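You operate a simulated robot arm through the tools that you are given. There is no shell and no other tool. Be economical: measure what you need, move in short steps, check, and stop when the job is done.

You run a simulated robot arm. Do the job below in one go: nothing can be reset, and whatever is moved stays where it is left.

Task
Keep the LOT 20 felt pad: box it, tag it and file it in the blue sample drawer.
Fine: pad in the teal sample box, the yellow lot tag from the drawer on top of it; box in the drawer, drawer shut. Where these are worked on the way, their far stop is far enough and under half their travel is too little: blue sample drawer.

It is judged by the outcome, as a careful person would: the job done as asked, and still so three seconds after it is handed in. It fails if anything else is knocked over, pushed out of place, dropped, spilled or broken.

Robot
A 7-joint arm with a two-finger parallel gripper on a trunk, on a base that drives. Base frame: it is fixed to the floor where the robot stands at the start and does not move with it; the origin is under the middle of the robot, x ahead of it, y to its left, z up; the surface under the hand at the start is at about z = 85. Readings come in cm, degrees, newtons and seconds.
With the tool pointing down near the work surface it reaches from about 34 to 74 cm from the robot's upright axis, wherever it stands. Its first joint turns from -143.0 to 143.0 degrees. Places, roughly: blue sample drawer [60, -40, 60]; inside of the blue sample drawer [70, -40, 60]; teal sample box [60, -40, 90]. Payload 3 kg.
The TCP is the grasp point between the finger pads, 3 cm short of the fingertips. In the tool frame z runs along the fingers and y along their closing line. The gripper opens to 11 cm. The fingers are 2 cm wide and 1 cm thick; the gripper's body (4.8 by 11.2 cm) begins 5.5 cm behind the TCP.
Orientation is told as [roll, pitch, yaw] about the base's x, y, z axes, in that order, counted from this pose: with the fingers straight down and closing along the base's y, the tool's x points along the base's -x, its y along +y and its z along -z.

Tools
- The arm moves only by the tool nudge_tool. Its argument "commands" is a list of rows, each an object of numbers (a shift or turn left out is 0, a gripper value left out holds the last): "x", "y", "z": the shift along the base's x, y, z in m; "wx", "wy", "wz": the turn, a rotation vector about the base's x, y, z in degrees; "gripper": the finger opening in m, from 0 to 0.11. In form: [{"x": .., "y": .., "z": .., "wx": .., "wy": .., "wz": .., "gripper": ..}, ...]. A call has 1 to 8 rows; each row is the pose to reach, as a shift and turn from the pose commanded when the call began. Each row takes 0.2 s and may step no farther than 5 cm and 8.6 degrees from the row before; otherwise, or with a gripper value out of range, the whole call is refused. A pose out of reach is approached as far as the arm can. The call stops where the force on the tool passes 40 N (or 10 N more than at its start, if that is more) or the arm is blocked; 0.2 s more then pass. The fingers move at their own pace (about 10.8 cm/s each) and stop on an object; they squeeze with about 34 N. The grip force told is the motor's: it shows also when the fingers shut on nothing. Time passes only in rows, and 0.2 s behind the last, so rows that repeat a pose let the fingers close. The reply holds the time, the measured pose of the TCP, the force on the tool along the base axes, the opening and the grip force, in the units named above and with some noise, with the torque about the TCP (base axes, N m) and any sound that the robot's microphone picked up.
- Cameras (640 x 400 px; columns grow to the right, rows downward): "scene" is now at [13.07, -2.42, 169.23]; the picture's right is [-0.28, -0.96, -0.00], its down [-0.78, 0.23, -0.58] and it looks along [0.56, -0.16, -0.82] (base axes); focal length 281 px, centre (320, 200). "wrist" rides on the gripper at [7.2, 1.7, -10.3] in the tool frame; the picture's right is [-0.23, 0.97, 0.00], its down [-0.76, -0.18, -0.62] and it looks along [-0.61, -0.14, 0.78] (tool axes); focal length 222 px, centre (320, 200). There is no depth. A picture from a camera that has moved, and an enlarged one, comes with that camera's place and axes in the base frame and with its lens. The place of the scene camera against the robot may be out by one fixed shift of up to 2.5 cm in any direction.
- grab_frame(camera): a new picture of that camera. No time passes.
- raise_lower(by): slides the trunk up (or, below 0, down) by that many cm; the arm and the scene camera ride with it, the base frame stays. It gives what a move gives, with no picture.
- steer(legs): drives the robot by 1 to 6 legs, each [ahead, left, turn to the left] in cm, cm and degrees, along the robot's own axes; the way and the turn of a leg run together, so that a leg with both is an arc; at most 150 cm and 180 degrees a leg. The arm and the cameras ride along, it lands a little off, and it stops where it bumps. It gives what a move gives.
- aim_head(pan, tilt): turns the head with the scene camera to pan (to the left, within 86 degrees either way) and tilt (down, from -29 to 69), counted from straight ahead of the robot. It gives what a move gives.
- close_up(camera, box): a new picture of the part [left, top, right, bottom] of that camera's present view, enlarged. No time passes.
- close_job(): hands the job in; it is judged then, once.

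Go step by step. Nothing tells you exact positions but the pictures and the camera data: compare them with the known pose of the tool, close in by small moves and look again before you grip or let go. The budget is 120 turns and 78 pictures, counting those below and the enlarged ones. Unless the task says otherwise, let go and move clear before handing in, and close with one line.

The tools are called as a command line: name --argument value ..., lists and objects as JSON in quotes. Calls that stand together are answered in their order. nudge_tool: Moves the arm, as the interface text tells. Its arguments: {"type":"object","properties":{"commands":{"type":"array"}},"required":["commands"]} The other tools are called the same way: raise_lower (by) slides the trunk up or down; steer (legs) drives the base; aim_head (pan, tilt) turns the head that bears the scene camera; grab_frame (camera) takes a picture; close_up (camera, box) takes an enlarged picture of a part of a camera's view; close_job () hands the job in.

At the start:

```text
time: 0.0
position: [73.64, -19.01, 118.62]
tool_rot: [0.0, 0.0, 0.0]
ft_force: [0.4, 0.1, 0.7]
ft_torque: [-0.01, -0.03, -0.02]
grip_width: 10.99
finger_force: 0.0
trunk travel left (down, up): [-82.5, 6.5]
robot x, y, heading: [0.05, -0.09, 0.1]
head pan, tilt: [-16.1, 54.6]
```

scene: 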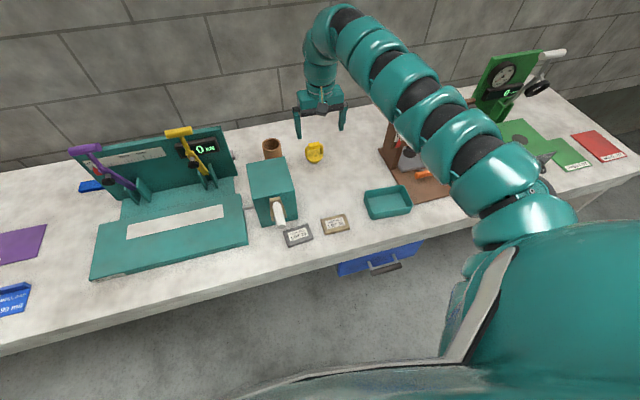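
wrist: 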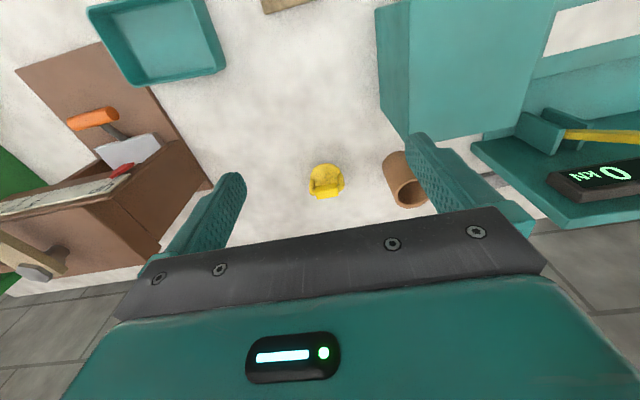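

I see a bench with two felt pads near the front edge, the teal box to their right, and the blue drawer under the bench. I'll look closer to read the labels.

close_up --camera "scene" --box '[230, 130, 430, 280]'

close_up --camera "scene" --box '[270, 205, 370, 265]'

```text
2.67 times, centred on (330, 205) of scene
camera zoom: at [13.07, -2.42, 169.23], right [-0.28, -0.96, 0.0], down [-0.78, 0.23, -0.58], along [0.56, -0.16, -0.82], focal length 750 px, centre (293, 187)
```

zoom: 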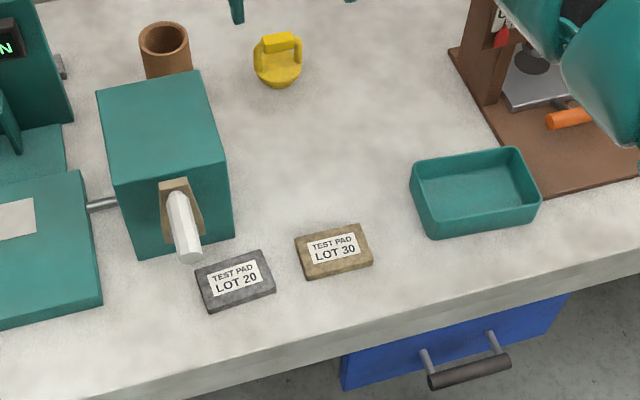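

```text
6.40 times, centred on (320, 235) of scene
camera zoom: at [13.07, -2.42, 169.23], right [-0.28, -0.96, 0.0], down [-0.78, 0.23, -0.58], along [0.56, -0.16, -0.82], focal length 1799 px, centre (320, -24)
```

zoom: 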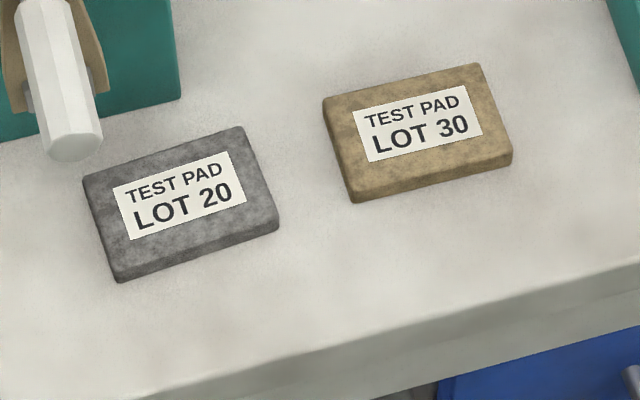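

The LOT 20 pad is near (57.6, -8, 86), with the box near (62, -41). I'll hover above the pad and look with the wrist camera.

nudge_tool --commands '[{"x": -0.04, "y": 0.02}, {"x": -0.08, "y": 0.04}, {"x": -0.12, "y": 0.06}, {"x": -0.16, "y": 0.09}, {"x": -0.165, "y": 0.105, "z": -0.03}, {"x": -0.165, "y": 0.105, "z": -0.03}]'

grab_frame --camera "wrist"

grab_frame --camera "scene"

```text
time: 1.4
position: [71.56, -18.08, 118.6]
tool_rot: [0.1, -0.1, 0.0]
ft_force: [-0.5, 0.3, 0.6]
ft_torque: [0.03, -0.01, 0.0]
grip_width: 10.97
finger_force: 0.1
out of reach, approached as far as the arm can: row 1, 2, 3, 4, 5, 6
trunk travel left (down, up): [-82.5, 6.5]
robot x, y, heading: [-0.28, -0.03, -0.1]
head pan, tilt: [-16.1, 54.6]
```

```text
73 pictures are left
camera wrist: at [64.43, -16.34, 128.97], right [0.23, 0.97, 0.0], down [0.76, -0.18, 0.62], along [0.61, -0.14, -0.78], focal length 222 px, centre (320, 200)
```

wrist: 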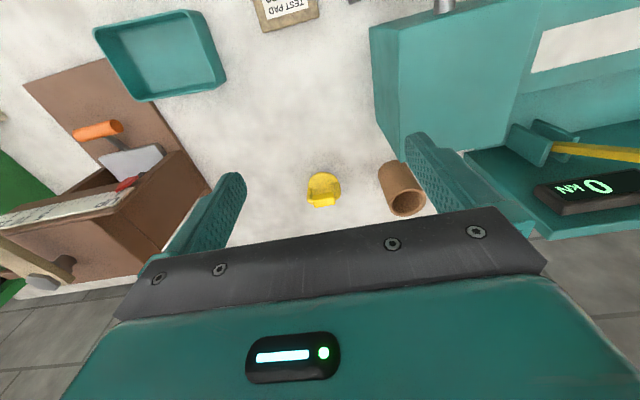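

```text
72 pictures are left
camera scene: at [13.09, -2.42, 169.22], right [-0.28, -0.96, 0.0], down [-0.78, 0.23, -0.58], along [0.56, -0.16, -0.82], focal length 281 px, centre (320, 200)
```

scene: 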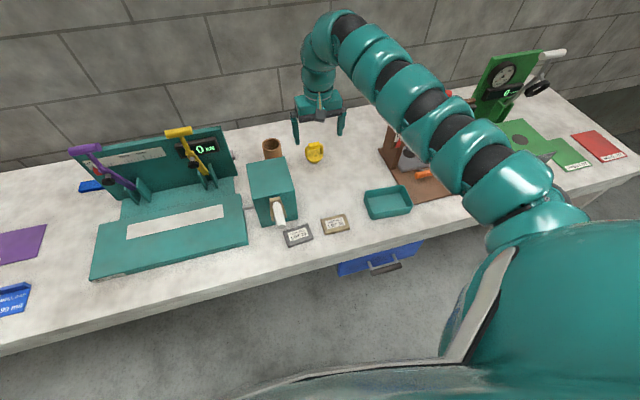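

The arm couldn't retract at this height, so I'll go lower a bit while pulling back.

nudge_tool --commands '[{"z": -0.04}, {"z": -0.08}, {"z": -0.1, "x": -0.03}, {"z": -0.1, "x": -0.06, "y": 0.01}, {"z": -0.1, "x": -0.1, "y": 0.03}, {"z": -0.1, "x": -0.14, "y": 0.05}]'

```text
time: 2.8
position: [70.18, -13.02, 105.59]
tool_rot: [-0.1, 0.3, -0.1]
ft_force: [0.0, -1.0, 0.5]
ft_torque: [-0.03, -0.02, -0.02]
grip_width: 11.02
finger_force: 0.1
out of reach, approached as far as the arm can: row 3, 4, 5, 6
trunk travel left (down, up): [-82.5, 6.5]
robot x, y, heading: [-0.15, -0.18, 0.1]
head pan, tilt: [-16.1, 54.6]
```

I'll shift right into free space, then lower, staying clear of the vise block.

nudge_tool --commands '[{"y": -0.04}, {"y": -0.08}, {"y": -0.12}, {"y": -0.12, "z": -0.04}, {"y": -0.12, "z": -0.08, "x": -0.02}, {"y": -0.12, "z": -0.08, "x": -0.06}, {"y": -0.12, "z": -0.08, "x": -0.1}, {"y": -0.12, "z": -0.08, "x": -0.12}]'

grab_frame --camera "scene"

```text
time: 4.6
position: [63.89, -26.06, 94.05]
tool_rot: [0.0, -0.1, -0.1]
ft_force: [0.1, 0.2, -0.2]
ft_torque: [0.02, 0.02, 0.02]
grip_width: 10.98
finger_force: 0.0
out of reach, approached as far as the arm can: row 6, 7, 8
trunk travel left (down, up): [-82.5, 6.5]
robot x, y, heading: [0.18, 0.26, 0.2]
head pan, tilt: [-16.1, 54.6]
```

```text
71 pictures are left
camera scene: at [13.04, -2.4, 169.23], right [-0.28, -0.96, 0.0], down [-0.78, 0.23, -0.58], along [0.56, -0.16, -0.82], focal length 281 px, centre (320, 200)
```

scene: 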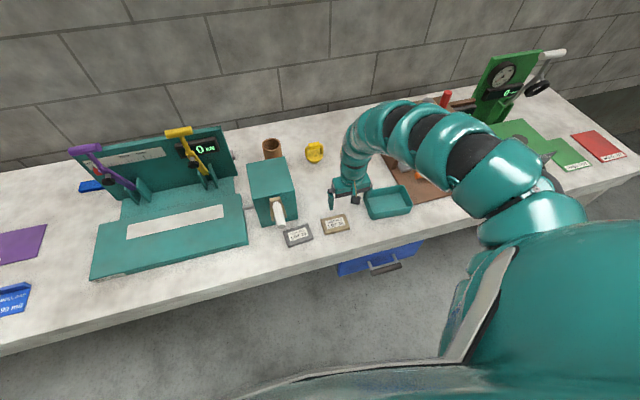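

I'm testing whether the limit is real: a small pull back and left from here.

nudge_tool --commands '[{"x": -0.02, "y": 0.02, "z": 0.01}, {"x": -0.04, "y": 0.05, "z": 0.02}, {"x": -0.06, "y": 0.08, "z": 0.02}, {"x": -0.06, "y": 0.08, "z": 0.02}]'

```text
time: 5.6
position: [62.68, -17.94, 92.1]
tool_rot: [0.0, 0.1, 0.0]
ft_force: [0.4, -0.6, -0.2]
ft_torque: [0.0, -0.01, -0.01]
grip_width: 11.0
finger_force: 0.1
out of reach, approached as far as the arm can: row 1, 2, 3, 4
trunk travel left (down, up): [-82.5, 6.5]
robot x, y, heading: [-0.07, 0.03, 0.1]
head pan, tilt: [-16.1, 54.6]
```

The limit is a minimum radius that shrinks as the hand drops. I'll raise the trunk and shift the base back and to the right, so pad and box both sit at a comfortable radius.

raise_lower --by 6.4

steer --legs '[[-8, 0, 0], [0, -22, 0]]'

aim_head --pan 0 --tilt 50

grab_frame --camera "scene"

grab_frame --camera "wrist"

```text
time: 6.6
position: [62.78, -17.98, 98.5]
tool_rot: [0.0, 0.1, 0.0]
ft_force: [0.7, -0.6, -0.2]
ft_torque: [0.01, -0.01, 0.01]
grip_width: 11.0
finger_force: 0.0
trunk travel left (down, up): [-88.9, 0.1]
robot x, y, heading: [0.08, 0.01, -0.3]
head pan, tilt: [-16.1, 54.6]
```

```text
time: 8.9
position: [54.84, -39.61, 98.44]
tool_rot: [0.1, 0.1, -0.1]
ft_force: [0.9, 0.1, -0.1]
ft_torque: [0.02, -0.02, 0.01]
grip_width: 10.99
finger_force: 0.1
trunk travel left (down, up): [-88.9, 0.1]
robot x, y, heading: [-7.95, -21.16, -0.1]
head pan, tilt: [-16.1, 54.6]
```

```text
time: 9.7
position: [54.83, -39.49, 98.5]
tool_rot: [0.0, 0.1, -0.2]
ft_force: [-0.3, -0.1, 0.1]
ft_torque: [0.0, -0.01, -0.01]
grip_width: 11.01
finger_force: 0.1
trunk travel left (down, up): [-88.9, 0.1]
robot x, y, heading: [-7.95, -21.11, 0.1]
head pan, tilt: [0.0, 50.0]
```

```text
70 pictures are left
camera scene: at [5.9, -21.85, 176.23], right [0.0, -1.0, 0.0], down [-0.77, 0.0, -0.64], along [0.64, 0.0, -0.77], focal length 281 px, centre (320, 200)
```

scene: 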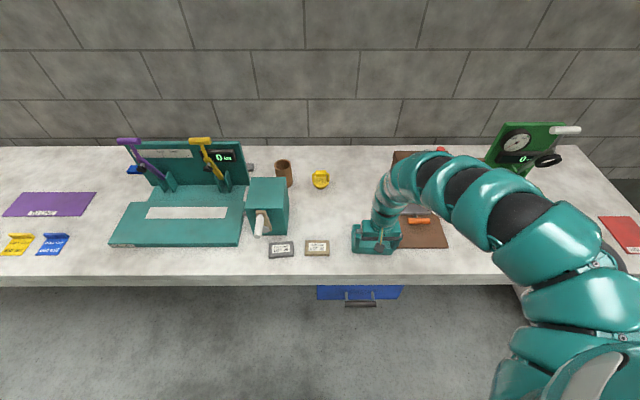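

```text
69 pictures are left
camera wrist: at [47.64, -37.86, 108.87], right [0.23, 0.97, 0.0], down [0.76, -0.18, 0.62], along [0.61, -0.14, -0.78], focal length 222 px, centre (320, 200)
```

wrist: 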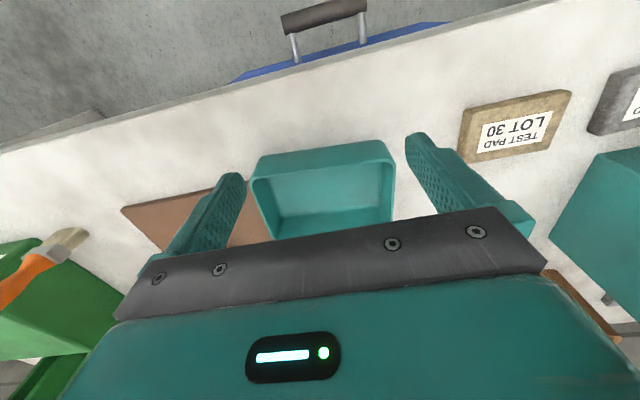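

Wrist view gives true positions about 2.5 cm farther in x than the scene camera. I'll hover nearer to the LOT 20 pad for a good look.

nudge_tool --commands '[{"y": 0.04, "x": 0.01}, {"y": 0.08, "x": 0.02}, {"y": 0.12, "x": 0.03}, {"y": 0.16, "x": 0.04}, {"y": 0.2, "x": 0.04}, {"y": 0.24, "x": 0.04}, {"y": 0.27, "x": 0.04}]'

grab_frame --camera "wrist"

```text
time: 11.3
position: [59.08, -12.44, 98.31]
tool_rot: [0.0, 0.1, -0.2]
ft_force: [-0.2, 0.2, -0.8]
ft_torque: [-0.03, -0.01, -0.06]
grip_width: 10.97
finger_force: 0.0
trunk travel left (down, up): [-88.9, 0.1]
robot x, y, heading: [-7.71, -21.58, -0.3]
head pan, tilt: [0.0, 50.0]
```

```text
68 pictures are left
camera wrist: at [51.87, -10.68, 108.72], right [0.23, 0.97, 0.0], down [0.76, -0.18, 0.62], along [0.61, -0.14, -0.78], focal length 222 px, centre (320, 200)
```

wrist: 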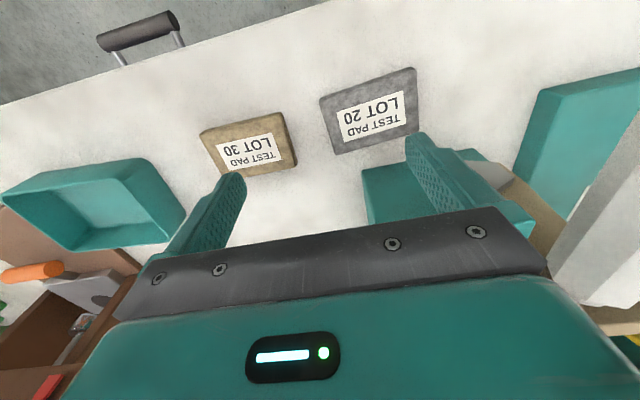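

The pad is at about (59.9, -7.4), almost axis aligned, but the white lever of the vise block hangs near it at about z 103. I'll zoom to locate the lever.

close_up --camera "scene" --box '[220, 160, 360, 270]'

```text
3.64 times, centred on (290, 215) of scene
camera zoom: at [5.89, -21.8, 176.23], right [0.0, -1.0, 0.0], down [-0.77, 0.0, -0.64], along [0.64, 0.0, -0.77], focal length 1022 px, centre (429, 146)
```

zoom: 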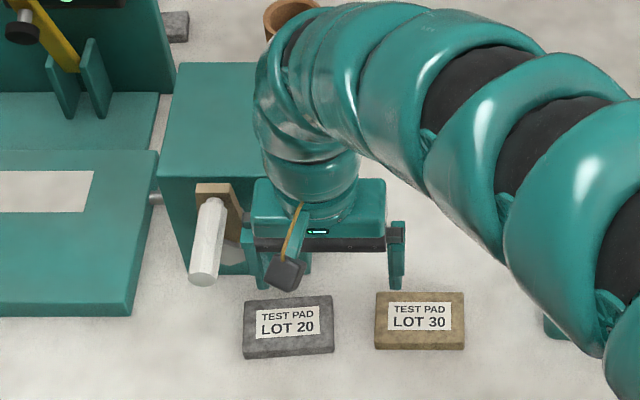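

Lever tip is around y -3 to -1, high up. I'll grip the right half of the pad with fingers closing along x (yaw +90, camera to the right, away from the lever), with the turn made farther right first.

nudge_tool --commands '[{"y": -0.04, "gripper": 0.085}, {"y": -0.06, "wz": 8}, {"y": -0.06, "wz": 16}, {"y": -0.06, "wz": 24}, {"y": -0.06, "wz": 32}, {"y": -0.06, "wz": 40}, {"y": -0.06, "wz": 48}]'

nudge_tool --commands '[{"wz": 8}, {"wz": 16}, {"wz": 24}, {"wz": 32}, {"wz": 40}, {"wz": 42}]'

grab_frame --camera "wrist"

```text
time: 12.9
position: [58.79, -18.73, 98.47]
tool_rot: [0.0, 0.1, 48.0]
ft_force: [-0.3, -0.8, 0.2]
ft_torque: [0.03, 0.01, 0.0]
grip_width: 8.49
finger_force: 0.0
trunk travel left (down, up): [-88.9, 0.1]
robot x, y, heading: [-8.05, -21.22, -0.1]
head pan, tilt: [0.0, 50.0]
```

```text
time: 14.3
position: [58.7, -18.56, 98.6]
tool_rot: [0.1, 0.1, 90.1]
ft_force: [-0.5, 0.0, 0.2]
ft_torque: [0.01, 0.0, 0.02]
grip_width: 8.54
finger_force: 0.0
trunk travel left (down, up): [-88.9, 0.1]
robot x, y, heading: [-7.7, -21.41, -0.3]
head pan, tilt: [0.0, 50.0]
```

```text
66 pictures are left
camera wrist: at [57.06, -25.8, 108.93], right [-0.97, 0.23, 0.0], down [0.18, 0.76, 0.62], along [0.14, 0.61, -0.78], focal length 222 px, centre (320, 200)
```

wrist: 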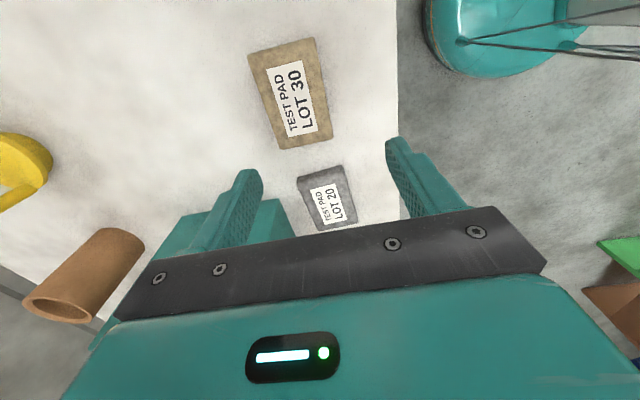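

The pad's x centre is about 60.1. Moving over its right part and descending partway.

nudge_tool --commands '[{"x": 0.005, "y": 0.03}, {"x": 0.01, "y": 0.06}, {"x": 0.014, "y": 0.083}, {"x": 0.014, "y": 0.083, "z": -0.03}, {"x": 0.014, "y": 0.083, "z": -0.05}]'

close_up --camera "scene" --box '[220, 160, 360, 270]'

grab_frame --camera "wrist"

```text
time: 15.5
position: [60.1, -10.21, 94.55]
tool_rot: [-0.1, 0.2, 89.8]
ft_force: [-0.7, 0.0, 0.4]
ft_torque: [0.01, 0.0, -0.01]
grip_width: 8.51
finger_force: 0.0
out of reach, approached as far as the arm can: row 5
trunk travel left (down, up): [-88.9, 0.1]
robot x, y, heading: [-8.32, -21.85, -0.2]
head pan, tilt: [0.0, 50.0]
```

```text
3.64 times, centred on (290, 215) of scene
camera zoom: at [5.88, -21.91, 176.23], right [0.0, -1.0, 0.0], down [-0.77, 0.0, -0.64], along [0.64, 0.0, -0.77], focal length 1022 px, centre (429, 146)
```

zoom: 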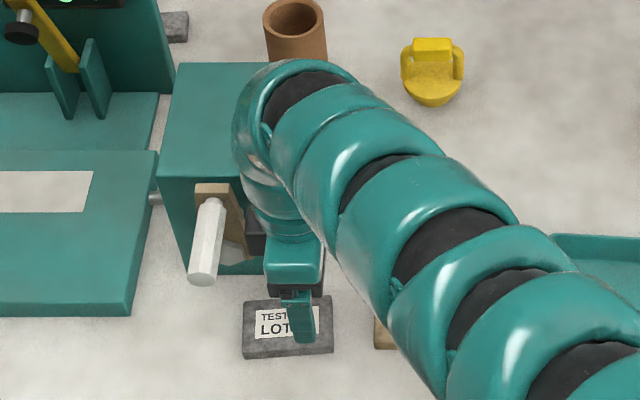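

```text
64 pictures are left
camera wrist: at [58.49, -17.39, 104.97], right [-0.97, 0.23, 0.0], down [0.18, 0.76, 0.62], along [0.14, 0.61, -0.78], focal length 222 px, centre (320, 200)
```

wrist: 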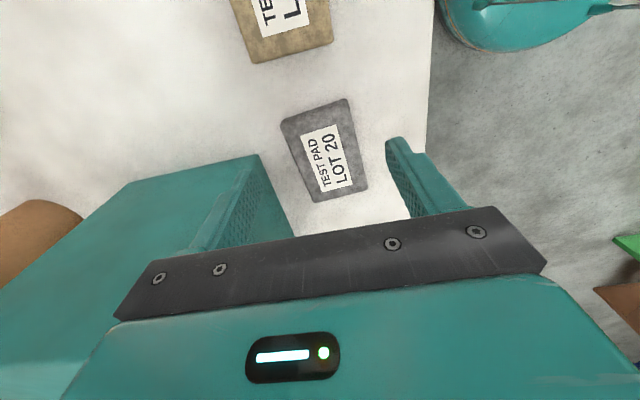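

The hand is aligned with the pad in x; the arm can't descend further itself, so I'll lower with the trunk.

raise_lower --by -4

grab_frame --camera "wrist"

close_up --camera "scene" --box '[220, 160, 360, 270]'

```text
time: 16.4
position: [60.19, -10.09, 90.53]
tool_rot: [0.0, 0.2, 90.0]
ft_force: [0.3, 0.3, 0.1]
ft_torque: [-0.02, -0.02, 0.01]
grip_width: 8.51
finger_force: 0.1
trunk travel left (down, up): [-84.9, 4.1]
robot x, y, heading: [-7.74, -21.61, -0.5]
head pan, tilt: [0.0, 50.0]
```

```text
63 pictures are left
camera wrist: at [58.48, -17.36, 100.97], right [-0.97, 0.23, 0.0], down [0.18, 0.76, 0.62], along [0.14, 0.61, -0.78], focal length 222 px, centre (320, 200)
```

wrist: 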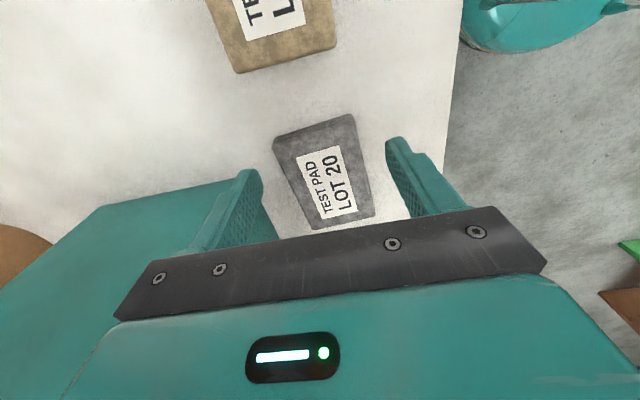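

```text
3.64 times, centred on (290, 215) of scene
camera zoom: at [5.88, -21.86, 172.23], right [0.0, -1.0, 0.0], down [-0.77, 0.0, -0.64], along [0.64, 0.0, -0.77], focal length 1022 px, centre (429, 146)
```

zoom: 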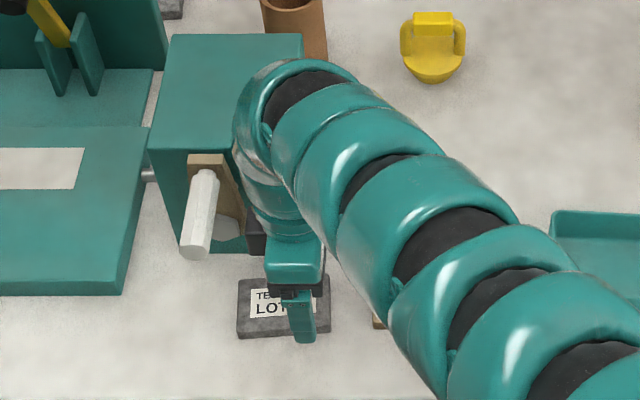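

Clear on both sides. Lowering 2 cm more and checking force.

raise_lower --by -2

close_up --camera "wrist" --box '[220, 100, 440, 240]'

```text
time: 17.0
position: [60.19, -10.21, 88.61]
tool_rot: [0.0, 0.1, 89.8]
ft_force: [0.7, -0.3, -0.3]
ft_torque: [-0.01, 0.0, -0.01]
grip_width: 8.51
finger_force: 0.1
trunk travel left (down, up): [-82.9, 6.1]
robot x, y, heading: [-7.67, -21.21, -0.2]
head pan, tilt: [0.0, 50.0]
```

```text
2.86 times, centred on (330, 170) of wrist
camera zoom: at [58.49, -17.37, 98.97], right [-0.97, 0.23, 0.0], down [0.18, 0.76, 0.62], along [0.14, 0.61, -0.78], focal length 635 px, centre (291, 286)
```

zoom: 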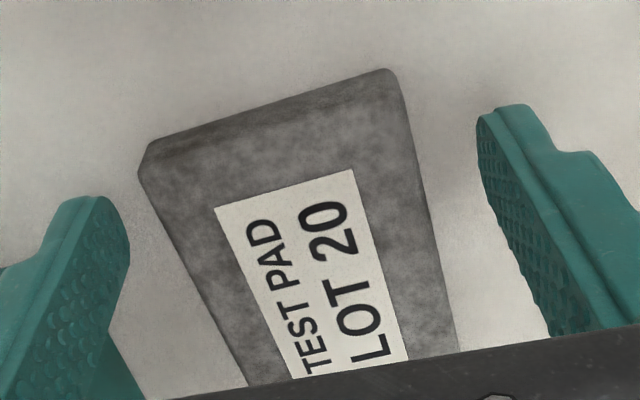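

Tips straddle the pad; a little lower, then close.

raise_lower --by -0.8

nudge_tool --commands '[{"gripper": 0.065}, {"gripper": 0.03}, {"gripper": 0.03}, {"gripper": 0.03}]'

```text
time: 17.6
position: [60.15, -10.13, 87.97]
tool_rot: [-0.2, 0.0, 89.8]
ft_force: [-1.2, -1.7, 19.3]
ft_torque: [-0.06, 0.96, 0.14]
grip_width: 8.58
finger_force: 1.0
trunk travel left (down, up): [-82.1, 6.9]
robot x, y, heading: [-7.81, -21.49, -0.2]
head pan, tilt: [0.0, 50.0]
```

```text
time: 18.6
position: [60.05, -10.13, 88.0]
tool_rot: [-0.2, 0.0, 89.9]
ft_force: [-5.6, 1.1, 25.6]
ft_torque: [0.1, 1.13, 0.04]
grip_width: 5.95
finger_force: 33.4
trunk travel left (down, up): [-82.1, 6.9]
robot x, y, heading: [-8.29, -21.29, -0.3]
head pan, tilt: [0.0, 50.0]
```

Gripped the pad (5.95 cm); the bench is at z ≈ 85. Lifting with the trunk.

raise_lower --by 6.9

grab_frame --camera "wrist"

```text
time: 19.7
position: [60.12, -10.16, 94.69]
tool_rot: [-0.1, 0.1, 89.9]
ft_force: [-0.8, 0.8, -0.2]
ft_torque: [-0.05, 0.04, -0.01]
grip_width: 2.98
finger_force: 0.0
trunk travel left (down, up): [-89.0, 0.0]
robot x, y, heading: [-7.97, -21.37, -0.2]
head pan, tilt: [0.0, 50.0]
```

```text
60 pictures are left
camera wrist: at [58.5, -17.38, 105.04], right [-0.97, 0.23, 0.0], down [0.18, 0.76, 0.62], along [0.14, 0.61, -0.78], focal length 222 px, centre (320, 200)
```

wrist: 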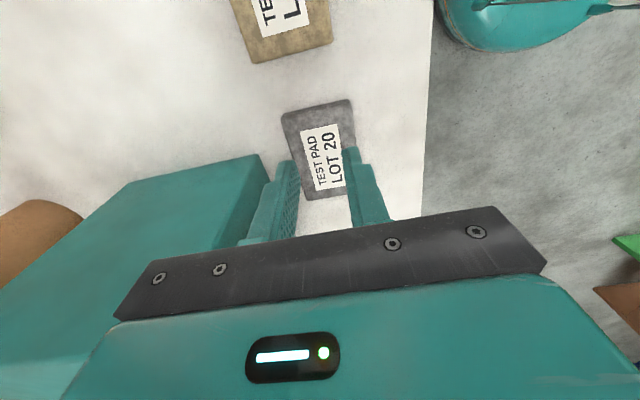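

The pad slipped out on lifting and stayed put. I'll regrip: better aligned (wz -3), more central, not pressing on the bench.

nudge_tool --commands '[{"gripper": 0.085, "x": 0.001, "y": 0.006, "wz": -1.5}, {"gripper": 0.085, "x": 0.002, "y": 0.013, "wz": -3}, {"gripper": 0.085, "x": 0.002, "y": 0.013, "wz": -3}]'

raise_lower --by -6.5

close_up --camera "wrist" --box '[220, 100, 440, 240]'

close_up --camera "scene" --box '[220, 160, 360, 270]'

```text
time: 20.5
position: [59.76, -9.01, 94.97]
tool_rot: [0.0, 0.1, 86.8]
ft_force: [-0.6, -0.3, -0.4]
ft_torque: [0.0, -0.02, -0.01]
grip_width: 8.5
finger_force: 0.0
out of reach, approached as far as the arm can: row 2, 3
trunk travel left (down, up): [-89.0, 0.0]
robot x, y, heading: [-8.05, -21.51, -0.1]
head pan, tilt: [0.0, 50.0]
```

```text
time: 21.5
position: [59.7, -9.12, 88.32]
tool_rot: [0.0, 0.1, 86.8]
ft_force: [0.4, -0.5, 0.5]
ft_torque: [0.01, 0.01, 0.0]
grip_width: 8.5
finger_force: 0.1
trunk travel left (down, up): [-82.5, 6.5]
robot x, y, heading: [-7.94, -21.83, -0.2]
head pan, tilt: [0.0, 50.0]
```

```text
2.86 times, centred on (330, 170) of wrist
camera zoom: at [57.7, -16.29, 98.81], right [-0.96, 0.28, 0.0], down [0.22, 0.75, 0.62], along [0.18, 0.6, -0.78], focal length 635 px, centre (291, 286)
```

zoom: 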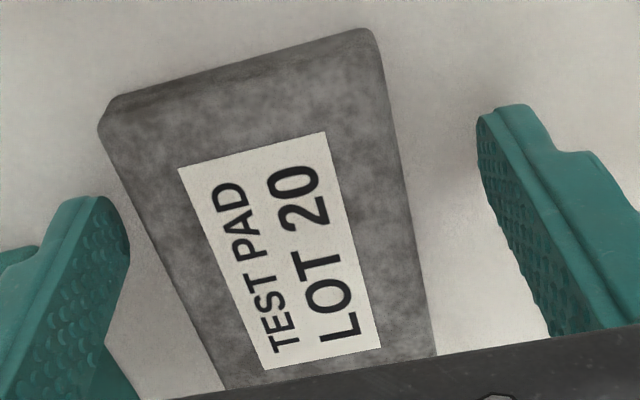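

```text
3.64 times, centred on (290, 215) of scene
camera zoom: at [5.89, -21.88, 169.83], right [0.0, -1.0, 0.0], down [-0.77, 0.0, -0.64], along [0.64, 0.0, -0.77], focal length 1022 px, centre (429, 146)
```

zoom: 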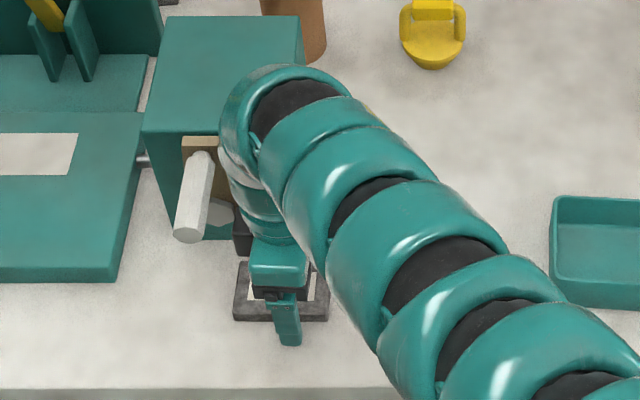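

Fingers straddle the pad; I'll shift 0.5 cm in x, drop slightly, close and give a slow test lift.

nudge_tool --commands '[{"x": 0.005, "z": -0.002}, {"x": 0.005, "z": -0.002, "gripper": 0.06}, {"x": 0.005, "z": -0.002, "gripper": 0.0}, {"x": 0.005, "z": -0.002, "gripper": 0.0}, {"x": 0.005, "z": -0.002, "gripper": 0.0}, {"x": 0.005, "z": -0.002, "gripper": 0.0}]'

raise_lower --by 0.6

close_up --camera "wrist" --box '[220, 100, 440, 240]'

```text
time: 22.9
position: [59.94, -9.31, 88.27]
tool_rot: [0.0, 0.1, 86.7]
ft_force: [-0.6, 1.0, 2.3]
ft_torque: [0.05, 0.0, 0.04]
grip_width: 5.9
finger_force: 34.2
trunk travel left (down, up): [-82.5, 6.5]
robot x, y, heading: [-7.85, -21.68, 0.1]
head pan, tilt: [0.0, 50.0]
```

```text
time: 23.5
position: [59.93, -9.4, 88.87]
tool_rot: [0.1, 0.1, 86.9]
ft_force: [0.2, -0.4, 0.5]
ft_torque: [0.0, -0.02, 0.01]
grip_width: 5.9
finger_force: 34.0
trunk travel left (down, up): [-83.1, 5.9]
robot x, y, heading: [-7.91, -21.56, -0.2]
head pan, tilt: [0.0, 50.0]
```

```text
2.86 times, centred on (330, 170) of wrist
camera zoom: at [57.95, -16.46, 99.31], right [-0.96, 0.28, 0.0], down [0.22, 0.75, 0.62], along [0.17, 0.6, -0.78], focal length 635 px, centre (291, 286)
```

zoom: 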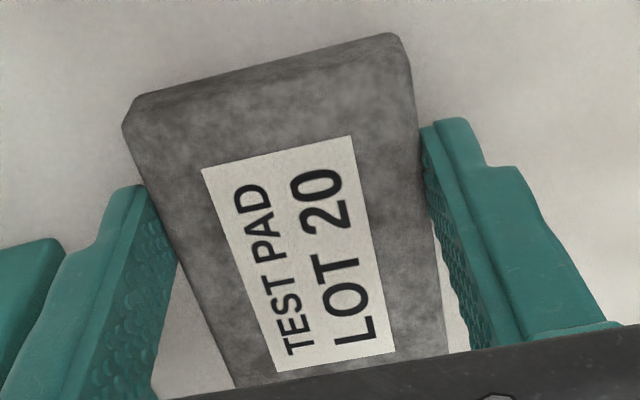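

Still gripped after the small lift; lifting more.

raise_lower --by 1.4

close_up --camera "wrist" --box '[220, 100, 440, 240]'

```text
time: 24.1
position: [60.04, -9.18, 90.37]
tool_rot: [0.0, 0.1, 86.8]
ft_force: [-0.1, 0.2, -0.7]
ft_torque: [0.0, 0.03, -0.02]
grip_width: 5.9
finger_force: 33.7
trunk travel left (down, up): [-84.5, 4.5]
robot x, y, heading: [-8.01, -21.27, -0.3]
head pan, tilt: [0.0, 50.0]
```

```text
2.86 times, centred on (330, 170) of wrist
camera zoom: at [57.97, -16.46, 100.71], right [-0.96, 0.28, 0.0], down [0.22, 0.75, 0.62], along [0.17, 0.6, -0.78], focal length 635 px, centre (291, 286)
```

zoom: 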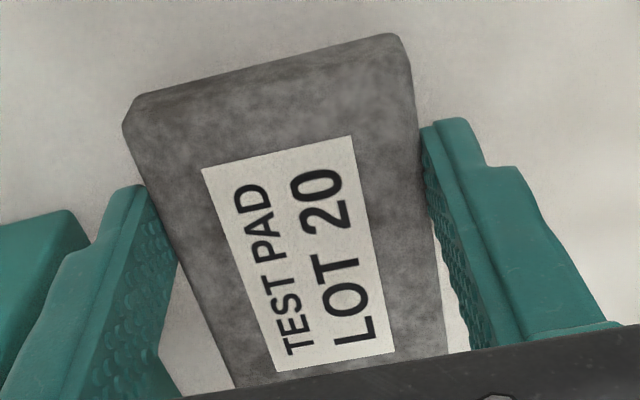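

Holding well. Raising and carrying it toward the box.

raise_lower --by 4.4

nudge_tool --commands '[{"y": -0.03}, {"y": -0.06}, {"y": -0.09, "x": 0.005, "z": 0.01}, {"y": -0.12, "x": 0.01, "z": 0.02}, {"y": -0.15, "x": 0.01, "z": 0.03}]'

close_up --camera "scene" --box '[280, 160, 440, 270]'

```text
time: 24.9
position: [59.96, -9.29, 94.67]
tool_rot: [-0.1, 0.1, 86.9]
ft_force: [-0.2, 0.9, -0.3]
ft_torque: [-0.02, 0.01, 0.0]
grip_width: 5.89
finger_force: 34.0
trunk travel left (down, up): [-88.9, 0.1]
robot x, y, heading: [-7.97, -21.46, -0.0]
head pan, tilt: [0.0, 50.0]
```

```text
time: 26.1
position: [60.76, -24.39, 97.78]
tool_rot: [0.1, 0.1, 86.7]
ft_force: [-0.1, 0.5, -0.1]
ft_torque: [-0.03, 0.02, -0.05]
grip_width: 5.86
finger_force: 34.1
trunk travel left (down, up): [-88.9, 0.1]
robot x, y, heading: [-7.87, -21.37, -0.3]
head pan, tilt: [0.0, 50.0]
```

```text
3.64 times, centred on (360, 215) of scene
camera zoom: at [5.88, -22.01, 176.23], right [0.0, -1.0, 0.0], down [-0.77, 0.0, -0.64], along [0.64, 0.0, -0.77], focal length 1022 px, centre (174, 146)
```

zoom: 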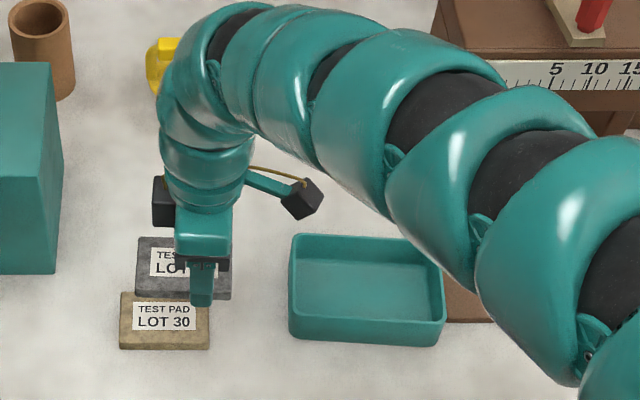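

The box is only ~8 cm deep, so fingers along its short side won't fit beside the pad. I'll set the pad down in the free area behind, then regrip it by its ends. First drive forward a little for reach.

steer --legs '[[7.5, 0, 0]]'

nudge_tool --commands '[{"y": -0.025, "x": 0.01, "wz": 1.5}, {"y": -0.05, "x": 0.015, "wz": 3}, {"y": -0.055, "x": 0.02, "z": -0.02, "wz": 3}, {"y": -0.055, "x": 0.02, "z": -0.04, "wz": 3}]'

grab_frame --camera "scene"

grab_frame --camera "wrist"

```text
time: 27.2
position: [68.4, -24.15, 97.84]
tool_rot: [0.1, 0.1, 86.9]
ft_force: [0.4, 0.5, -0.3]
ft_torque: [0.04, 0.03, 0.0]
grip_width: 5.89
finger_force: 34.1
trunk travel left (down, up): [-88.9, 0.1]
robot x, y, heading: [-0.66, -21.23, -0.1]
head pan, tilt: [0.0, 50.0]
```

```text
time: 28.2
position: [70.1, -29.74, 93.82]
tool_rot: [0.1, 0.1, 89.9]
ft_force: [-0.4, 0.3, 0.4]
ft_torque: [0.0, 0.01, 0.0]
grip_width: 5.89
finger_force: 33.7
trunk travel left (down, up): [-88.9, 0.1]
robot x, y, heading: [-0.02, -21.34, 0.1]
head pan, tilt: [0.0, 50.0]
```

```text
54 pictures are left
camera scene: at [13.44, -21.9, 176.22], right [0.0, -1.0, 0.0], down [-0.77, 0.0, -0.64], along [0.64, 0.0, -0.77], focal length 281 px, centre (320, 200)
```

scene: 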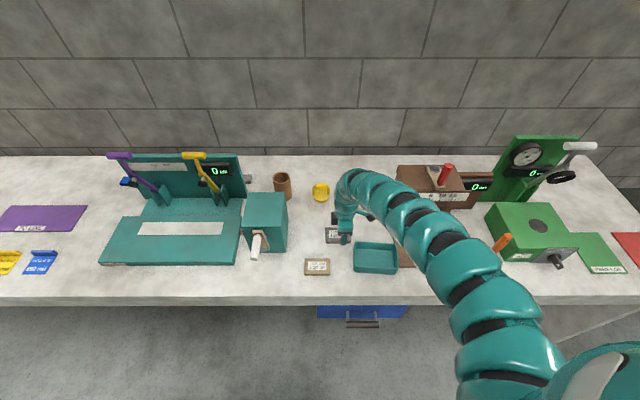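

```text
53 pictures are left
camera wrist: at [68.65, -36.97, 104.1], right [-0.97, 0.23, 0.0], down [0.18, 0.76, 0.62], along [0.14, 0.61, -0.78], focal length 222 px, centre (320, 200)
```

wrist: 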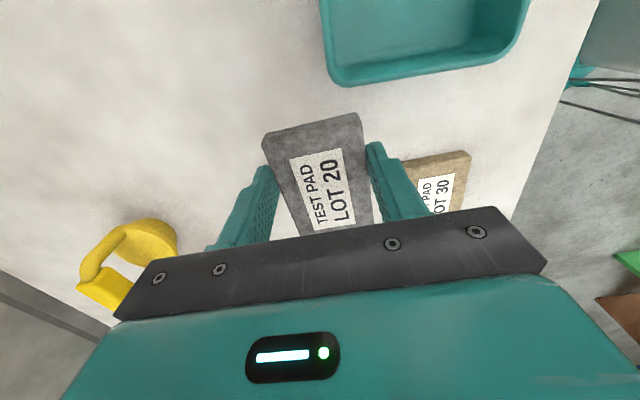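

Space below is clear. Lowering the pad onto the bench and releasing.

nudge_tool --commands '[{"z": -0.025}, {"z": -0.045}, {"z": -0.054}, {"z": -0.054}, {"z": -0.054, "gripper": 0.085}, {"z": -0.054, "gripper": 0.085}, {"z": -0.03, "gripper": 0.085}, {"z": 0.0, "gripper": 0.085}]'

nudge_tool --commands '[{"z": 0.04}, {"z": 0.04, "wz": -8, "y": 0.01}, {"z": 0.04, "wz": -16, "y": 0.02}, {"z": 0.04, "wz": -24, "y": 0.02}, {"z": 0.04, "wz": -32, "y": 0.02}, {"z": 0.04, "wz": -40, "y": 0.02}, {"z": 0.04, "wz": -48, "y": 0.02}]'

nudge_tool --commands '[{"wz": -8}, {"wz": -16}, {"wz": -24}, {"wz": -32}, {"wz": -40}, {"wz": -42}, {"wz": -42, "x": -0.03, "gripper": 0.11}]'

grab_frame --camera "wrist"

```text
time: 30.0
position: [70.53, -29.42, 93.62]
tool_rot: [0.0, 0.1, 89.9]
ft_force: [0.1, 0.3, -0.1]
ft_torque: [0.0, 0.02, 0.0]
grip_width: 8.52
finger_force: 0.1
trunk travel left (down, up): [-88.9, 0.1]
robot x, y, heading: [-0.72, -21.51, 0.1]
head pan, tilt: [0.0, 50.0]
```

```text
time: 31.6
position: [70.28, -27.65, 97.98]
tool_rot: [0.0, 0.1, 41.7]
ft_force: [0.8, -0.3, 0.1]
ft_torque: [0.01, -0.02, 0.0]
grip_width: 8.48
finger_force: 0.1
trunk travel left (down, up): [-88.9, 0.1]
robot x, y, heading: [-0.41, -21.9, -0.2]
head pan, tilt: [0.0, 50.0]
```

```text
time: 33.2
position: [67.29, -27.47, 97.85]
tool_rot: [0.0, 0.0, -0.2]
ft_force: [0.8, 0.1, 0.2]
ft_torque: [-0.01, 0.01, 0.0]
grip_width: 11.01
finger_force: 0.1
trunk travel left (down, up): [-88.9, 0.1]
robot x, y, heading: [-0.23, -21.6, -0.3]
head pan, tilt: [0.0, 50.0]
```

```text
52 pictures are left
camera wrist: at [59.97, -25.79, 108.28], right [0.23, 0.97, 0.0], down [0.76, -0.18, 0.62], along [0.61, -0.14, -0.78], focal length 222 px, centre (320, 200)
```

wrist: 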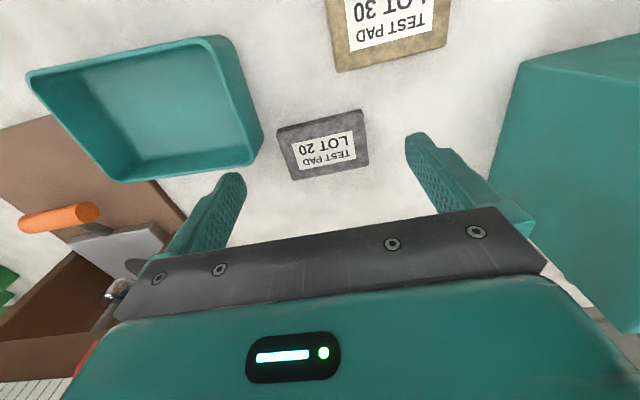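

Pad is now at (70, -27.5). Moving over it to grip by its ends.

nudge_tool --commands '[{"x": 0.027, "wz": -2}, {"x": 0.027, "wz": -2, "z": -0.04}, {"x": 0.027, "wz": -2, "z": -0.06}]'

grab_frame --camera "wrist"

```text
time: 34.0
position: [70.39, -27.38, 91.69]
tool_rot: [0.1, 0.0, -2.2]
ft_force: [0.1, 0.0, 0.3]
ft_torque: [0.0, -0.02, -0.03]
grip_width: 11.02
finger_force: 0.0
trunk travel left (down, up): [-88.9, 0.1]
robot x, y, heading: [-0.07, -21.28, -0.1]
head pan, tilt: [0.0, 50.0]
```

```text
51 pictures are left
camera wrist: at [63.28, -25.48, 102.09], right [0.26, 0.96, 0.0], down [0.75, -0.21, 0.62], along [0.6, -0.16, -0.78], focal length 222 px, centre (320, 200)
```

wrist: 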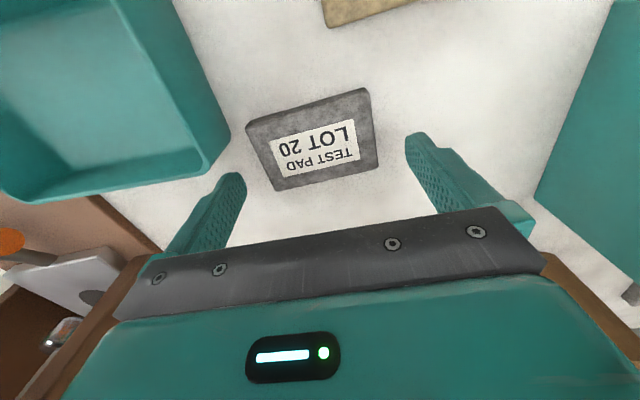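

Aligned. Lowering and closing on the pad ends.

nudge_tool --commands '[{"x": -0.003, "z": -0.02}, {"x": -0.003, "z": -0.034}, {"x": -0.003, "z": -0.034}, {"x": -0.003, "z": -0.034, "gripper": 0.0}, {"x": -0.003, "z": -0.034, "gripper": 0.0}, {"x": -0.003, "z": -0.034, "gripper": 0.0}, {"x": -0.003, "z": -0.034, "gripper": 0.0}]'

nudge_tool --commands '[{"z": 0.01}, {"z": 0.02}, {"z": 0.04}, {"z": 0.06}, {"z": 0.08}, {"z": 0.1}]'

grab_frame --camera "wrist"

```text
time: 34.5
position: [70.46, -27.39, 90.12]
tool_rot: [0.0, -0.7, -2.1]
ft_force: [0.0, -0.3, 16.4]
ft_torque: [-1.1, 0.21, -0.07]
grip_width: 11.03
finger_force: 0.1
trunk travel left (down, up): [-88.9, 0.1]
robot x, y, heading: [-0.28, -21.32, 0.0]
head pan, tilt: [0.0, 50.0]
stopped in row 2: the force on the tool passed its limit at 50 N (the readings are from after the stop); the commanded pose is now the measured one
```

```text
time: 35.9
position: [70.26, -27.21, 99.71]
tool_rot: [0.0, -0.3, -2.0]
ft_force: [-0.2, -0.2, -0.2]
ft_torque: [0.02, 0.0, 0.0]
grip_width: 10.98
finger_force: 0.0
trunk travel left (down, up): [-88.9, 0.1]
robot x, y, heading: [-0.38, -21.2, -0.3]
head pan, tilt: [0.0, 50.0]
```

```text
50 pictures are left
camera wrist: at [63.09, -25.36, 110.08], right [0.26, 0.96, 0.0], down [0.75, -0.2, 0.63], along [0.61, -0.16, -0.78], focal length 222 px, centre (320, 200)
```

wrist: 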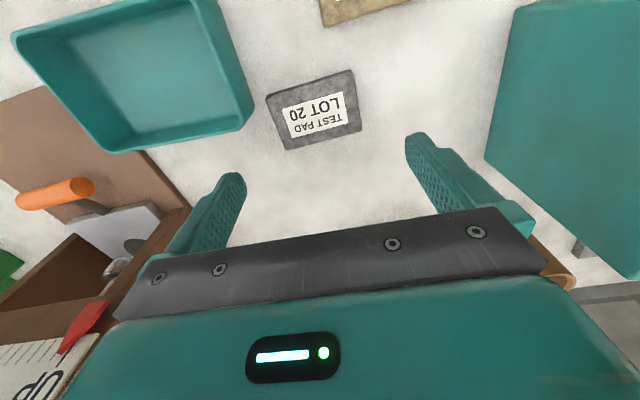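

Something resisted under the right finger at tip height ~87 (near the box corner). I'll look closely before retrying.

close_up --camera "wrist" --box '[0, 0, 400, 250]'

close_up --camera "scene" --box '[300, 200, 440, 290]'

```text
1.60 times, centred on (200, 125) of wrist
camera zoom: at [63.09, -25.36, 110.08], right [0.26, 0.96, 0.0], down [0.75, -0.2, 0.63], along [0.61, -0.16, -0.78], focal length 355 px, centre (512, 320)
```

zoom: 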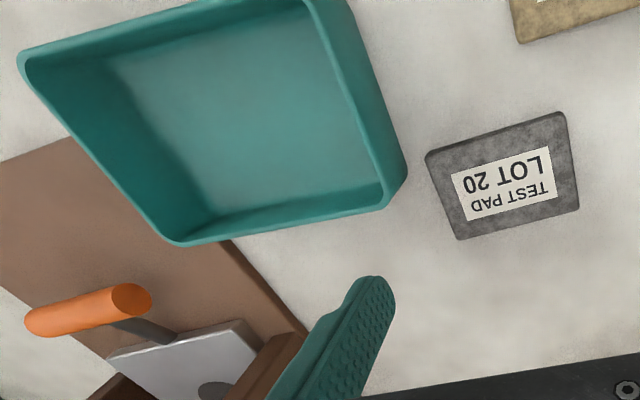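

```text
4.44 times, centred on (370, 245) of scene
camera zoom: at [13.37, -21.85, 176.23], right [0.0, -1.0, 0.0], down [-0.77, 0.0, -0.64], along [0.64, 0.0, -0.77], focal length 1249 px, centre (98, 0)
```

zoom: 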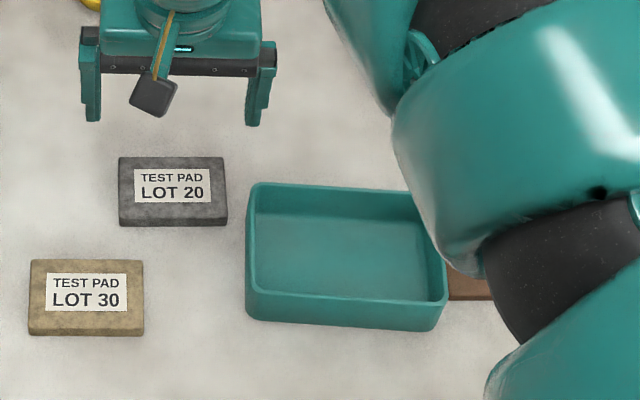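

The open right finger clipped the box's far-left corner (rim ≈ z 88). I'll grip at the pad's far half with a smaller opening, staying clear of the box.

nudge_tool --commands '[{"x": 0.01, "z": -0.03, "gripper": 0.1}, {"x": 0.01, "z": -0.06, "gripper": 0.1}, {"x": 0.01, "z": -0.08, "gripper": 0.1}, {"x": 0.01, "z": -0.09, "gripper": 0.1}]'

close_up --camera "wrist" --box '[160, 60, 480, 260]'

```text
time: 36.9
position: [71.47, -27.26, 90.97]
tool_rot: [0.0, -0.4, -2.1]
ft_force: [0.0, -0.9, 0.0]
ft_torque: [0.0, -0.02, 0.04]
grip_width: 10.01
finger_force: 0.0
trunk travel left (down, up): [-88.9, 0.1]
robot x, y, heading: [-0.24, -21.05, 0.0]
head pan, tilt: [0.0, 50.0]
```

```text
2.00 times, centred on (320, 160) of wrist
camera zoom: at [64.29, -25.42, 101.21], right [0.26, 0.96, 0.0], down [0.75, -0.21, 0.63], along [0.61, -0.16, -0.78], focal length 444 px, centre (320, 280)
```

zoom: 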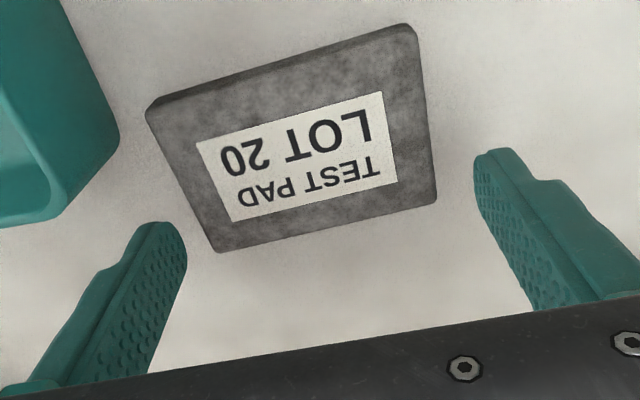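

Good clearance. Lowering and closing.

nudge_tool --commands '[{"z": -0.012, "y": -0.002, "wz": 1.5}, {"z": -0.026, "y": -0.002, "wz": 1.5}, {"z": -0.026, "y": -0.002, "wz": 1.5, "gripper": 0.0}, {"z": -0.026, "y": -0.002, "wz": 1.5, "gripper": 0.0}, {"z": -0.026, "y": -0.002, "wz": 1.5, "gripper": 0.0}, {"z": -0.026, "y": -0.002, "wz": 1.5, "gripper": 0.0}]'

nudge_tool --commands '[{"z": 0.005}, {"z": 0.01}, {"z": 0.02}, {"z": 0.035}, {"z": 0.05}, {"z": 0.07}]'

grab_frame --camera "wrist"

```text
time: 38.3
position: [71.06, -27.56, 88.52]
tool_rot: [-0.1, -0.7, -0.7]
ft_force: [3.2, -0.3, 17.2]
ft_torque: [-0.32, 0.32, 0.06]
grip_width: 8.88
finger_force: 33.5
out of reach, approached as far as the arm can: row 2, 3, 4, 5, 6
trunk travel left (down, up): [-88.9, 0.1]
robot x, y, heading: [-0.45, -21.42, -0.0]
head pan, tilt: [0.0, 50.0]
```

```text
time: 39.7
position: [71.14, -27.97, 95.33]
tool_rot: [0.0, -0.3, -0.7]
ft_force: [0.5, 0.2, -0.9]
ft_torque: [-0.01, 0.0, 0.02]
grip_width: 8.9
finger_force: 33.7
trunk travel left (down, up): [-88.9, 0.1]
robot x, y, heading: [-0.71, -21.8, -0.1]
head pan, tilt: [0.0, 50.0]
```

```text
46 pictures are left
camera wrist: at [63.94, -26.09, 105.7], right [0.24, 0.97, 0.0], down [0.76, -0.19, 0.63], along [0.61, -0.15, -0.78], focal length 222 px, centre (320, 200)
```

wrist: 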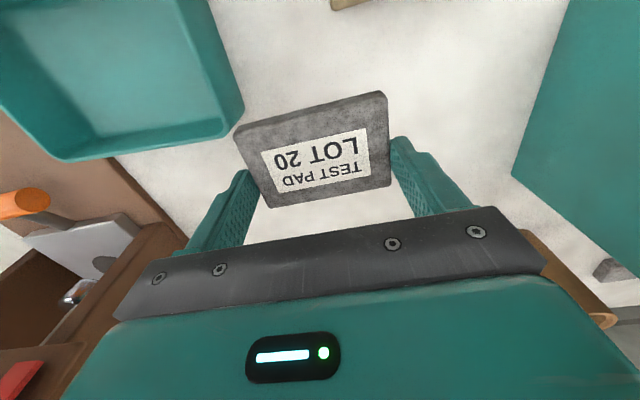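

The pad is held by its ends. Raising and carrying over the box.

nudge_tool --commands '[{"z": 0.025}, {"z": 0.025, "x": -0.02, "y": -0.03}, {"z": 0.025, "x": -0.04, "y": -0.07}, {"z": 0.025, "x": -0.06, "y": -0.11}, {"z": 0.025, "x": -0.07, "y": -0.132, "wz": -2}]'

grab_frame --camera "wrist"

close_up --camera "scene" --box '[300, 200, 440, 290]'

```text
time: 40.9
position: [63.99, -41.22, 97.77]
tool_rot: [0.0, -0.5, -2.5]
ft_force: [-0.1, 0.1, -0.9]
ft_torque: [0.01, -0.01, -0.02]
grip_width: 8.89
finger_force: 34.0
trunk travel left (down, up): [-88.9, 0.1]
robot x, y, heading: [-0.6, -21.44, -0.2]
head pan, tilt: [0.0, 50.0]
```

```text
45 pictures are left
camera wrist: at [56.79, -39.25, 108.07], right [0.27, 0.96, 0.0], down [0.75, -0.21, 0.63], along [0.61, -0.17, -0.78], focal length 222 px, centre (320, 200)
```

wrist: 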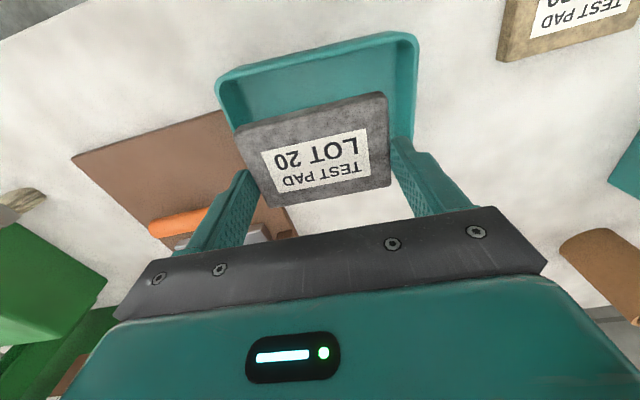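

```text
4.44 times, centred on (370, 245) of scene
camera zoom: at [13.4, -21.85, 176.23], right [0.0, -1.0, 0.0], down [-0.77, 0.0, -0.64], along [0.64, 0.0, -0.77], focal length 1249 px, centre (98, 0)
```

zoom: 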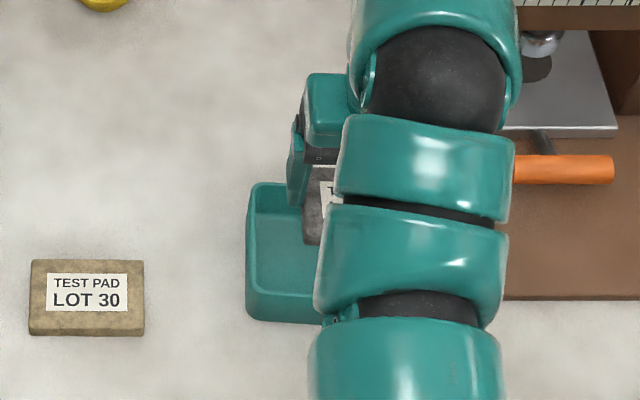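

Box centre is about (63.1, -40.9), yawed -6°. Aligning and lowering the pad in.

nudge_tool --commands '[{"x": 0.003, "y": 0.002, "wz": -3.5, "z": -0.02}, {"x": 0.003, "y": 0.002, "wz": -3.5, "z": -0.045}]'

close_up --camera "wrist" --box '[160, 0, 480, 240]'

```text
time: 41.5
position: [64.14, -40.82, 93.26]
tool_rot: [0.0, -0.5, -6.2]
ft_force: [-0.4, 0.0, 0.0]
ft_torque: [-0.02, 0.01, 0.01]
grip_width: 8.9
finger_force: 34.2
trunk travel left (down, up): [-88.9, 0.1]
robot x, y, heading: [-0.68, -21.43, -0.3]
head pan, tilt: [0.0, 50.0]
```

```text
1.67 times, centred on (320, 120) of wrist
camera zoom: at [57.08, -38.36, 103.57], right [0.33, 0.94, 0.0], down [0.73, -0.26, 0.63], along [0.59, -0.21, -0.78], focal length 370 px, centre (320, 333)
```

zoom: 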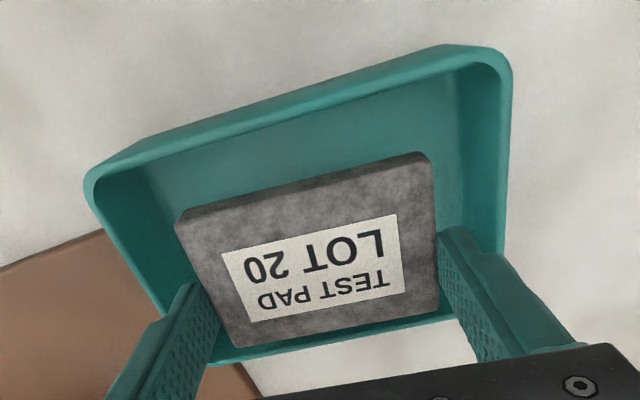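

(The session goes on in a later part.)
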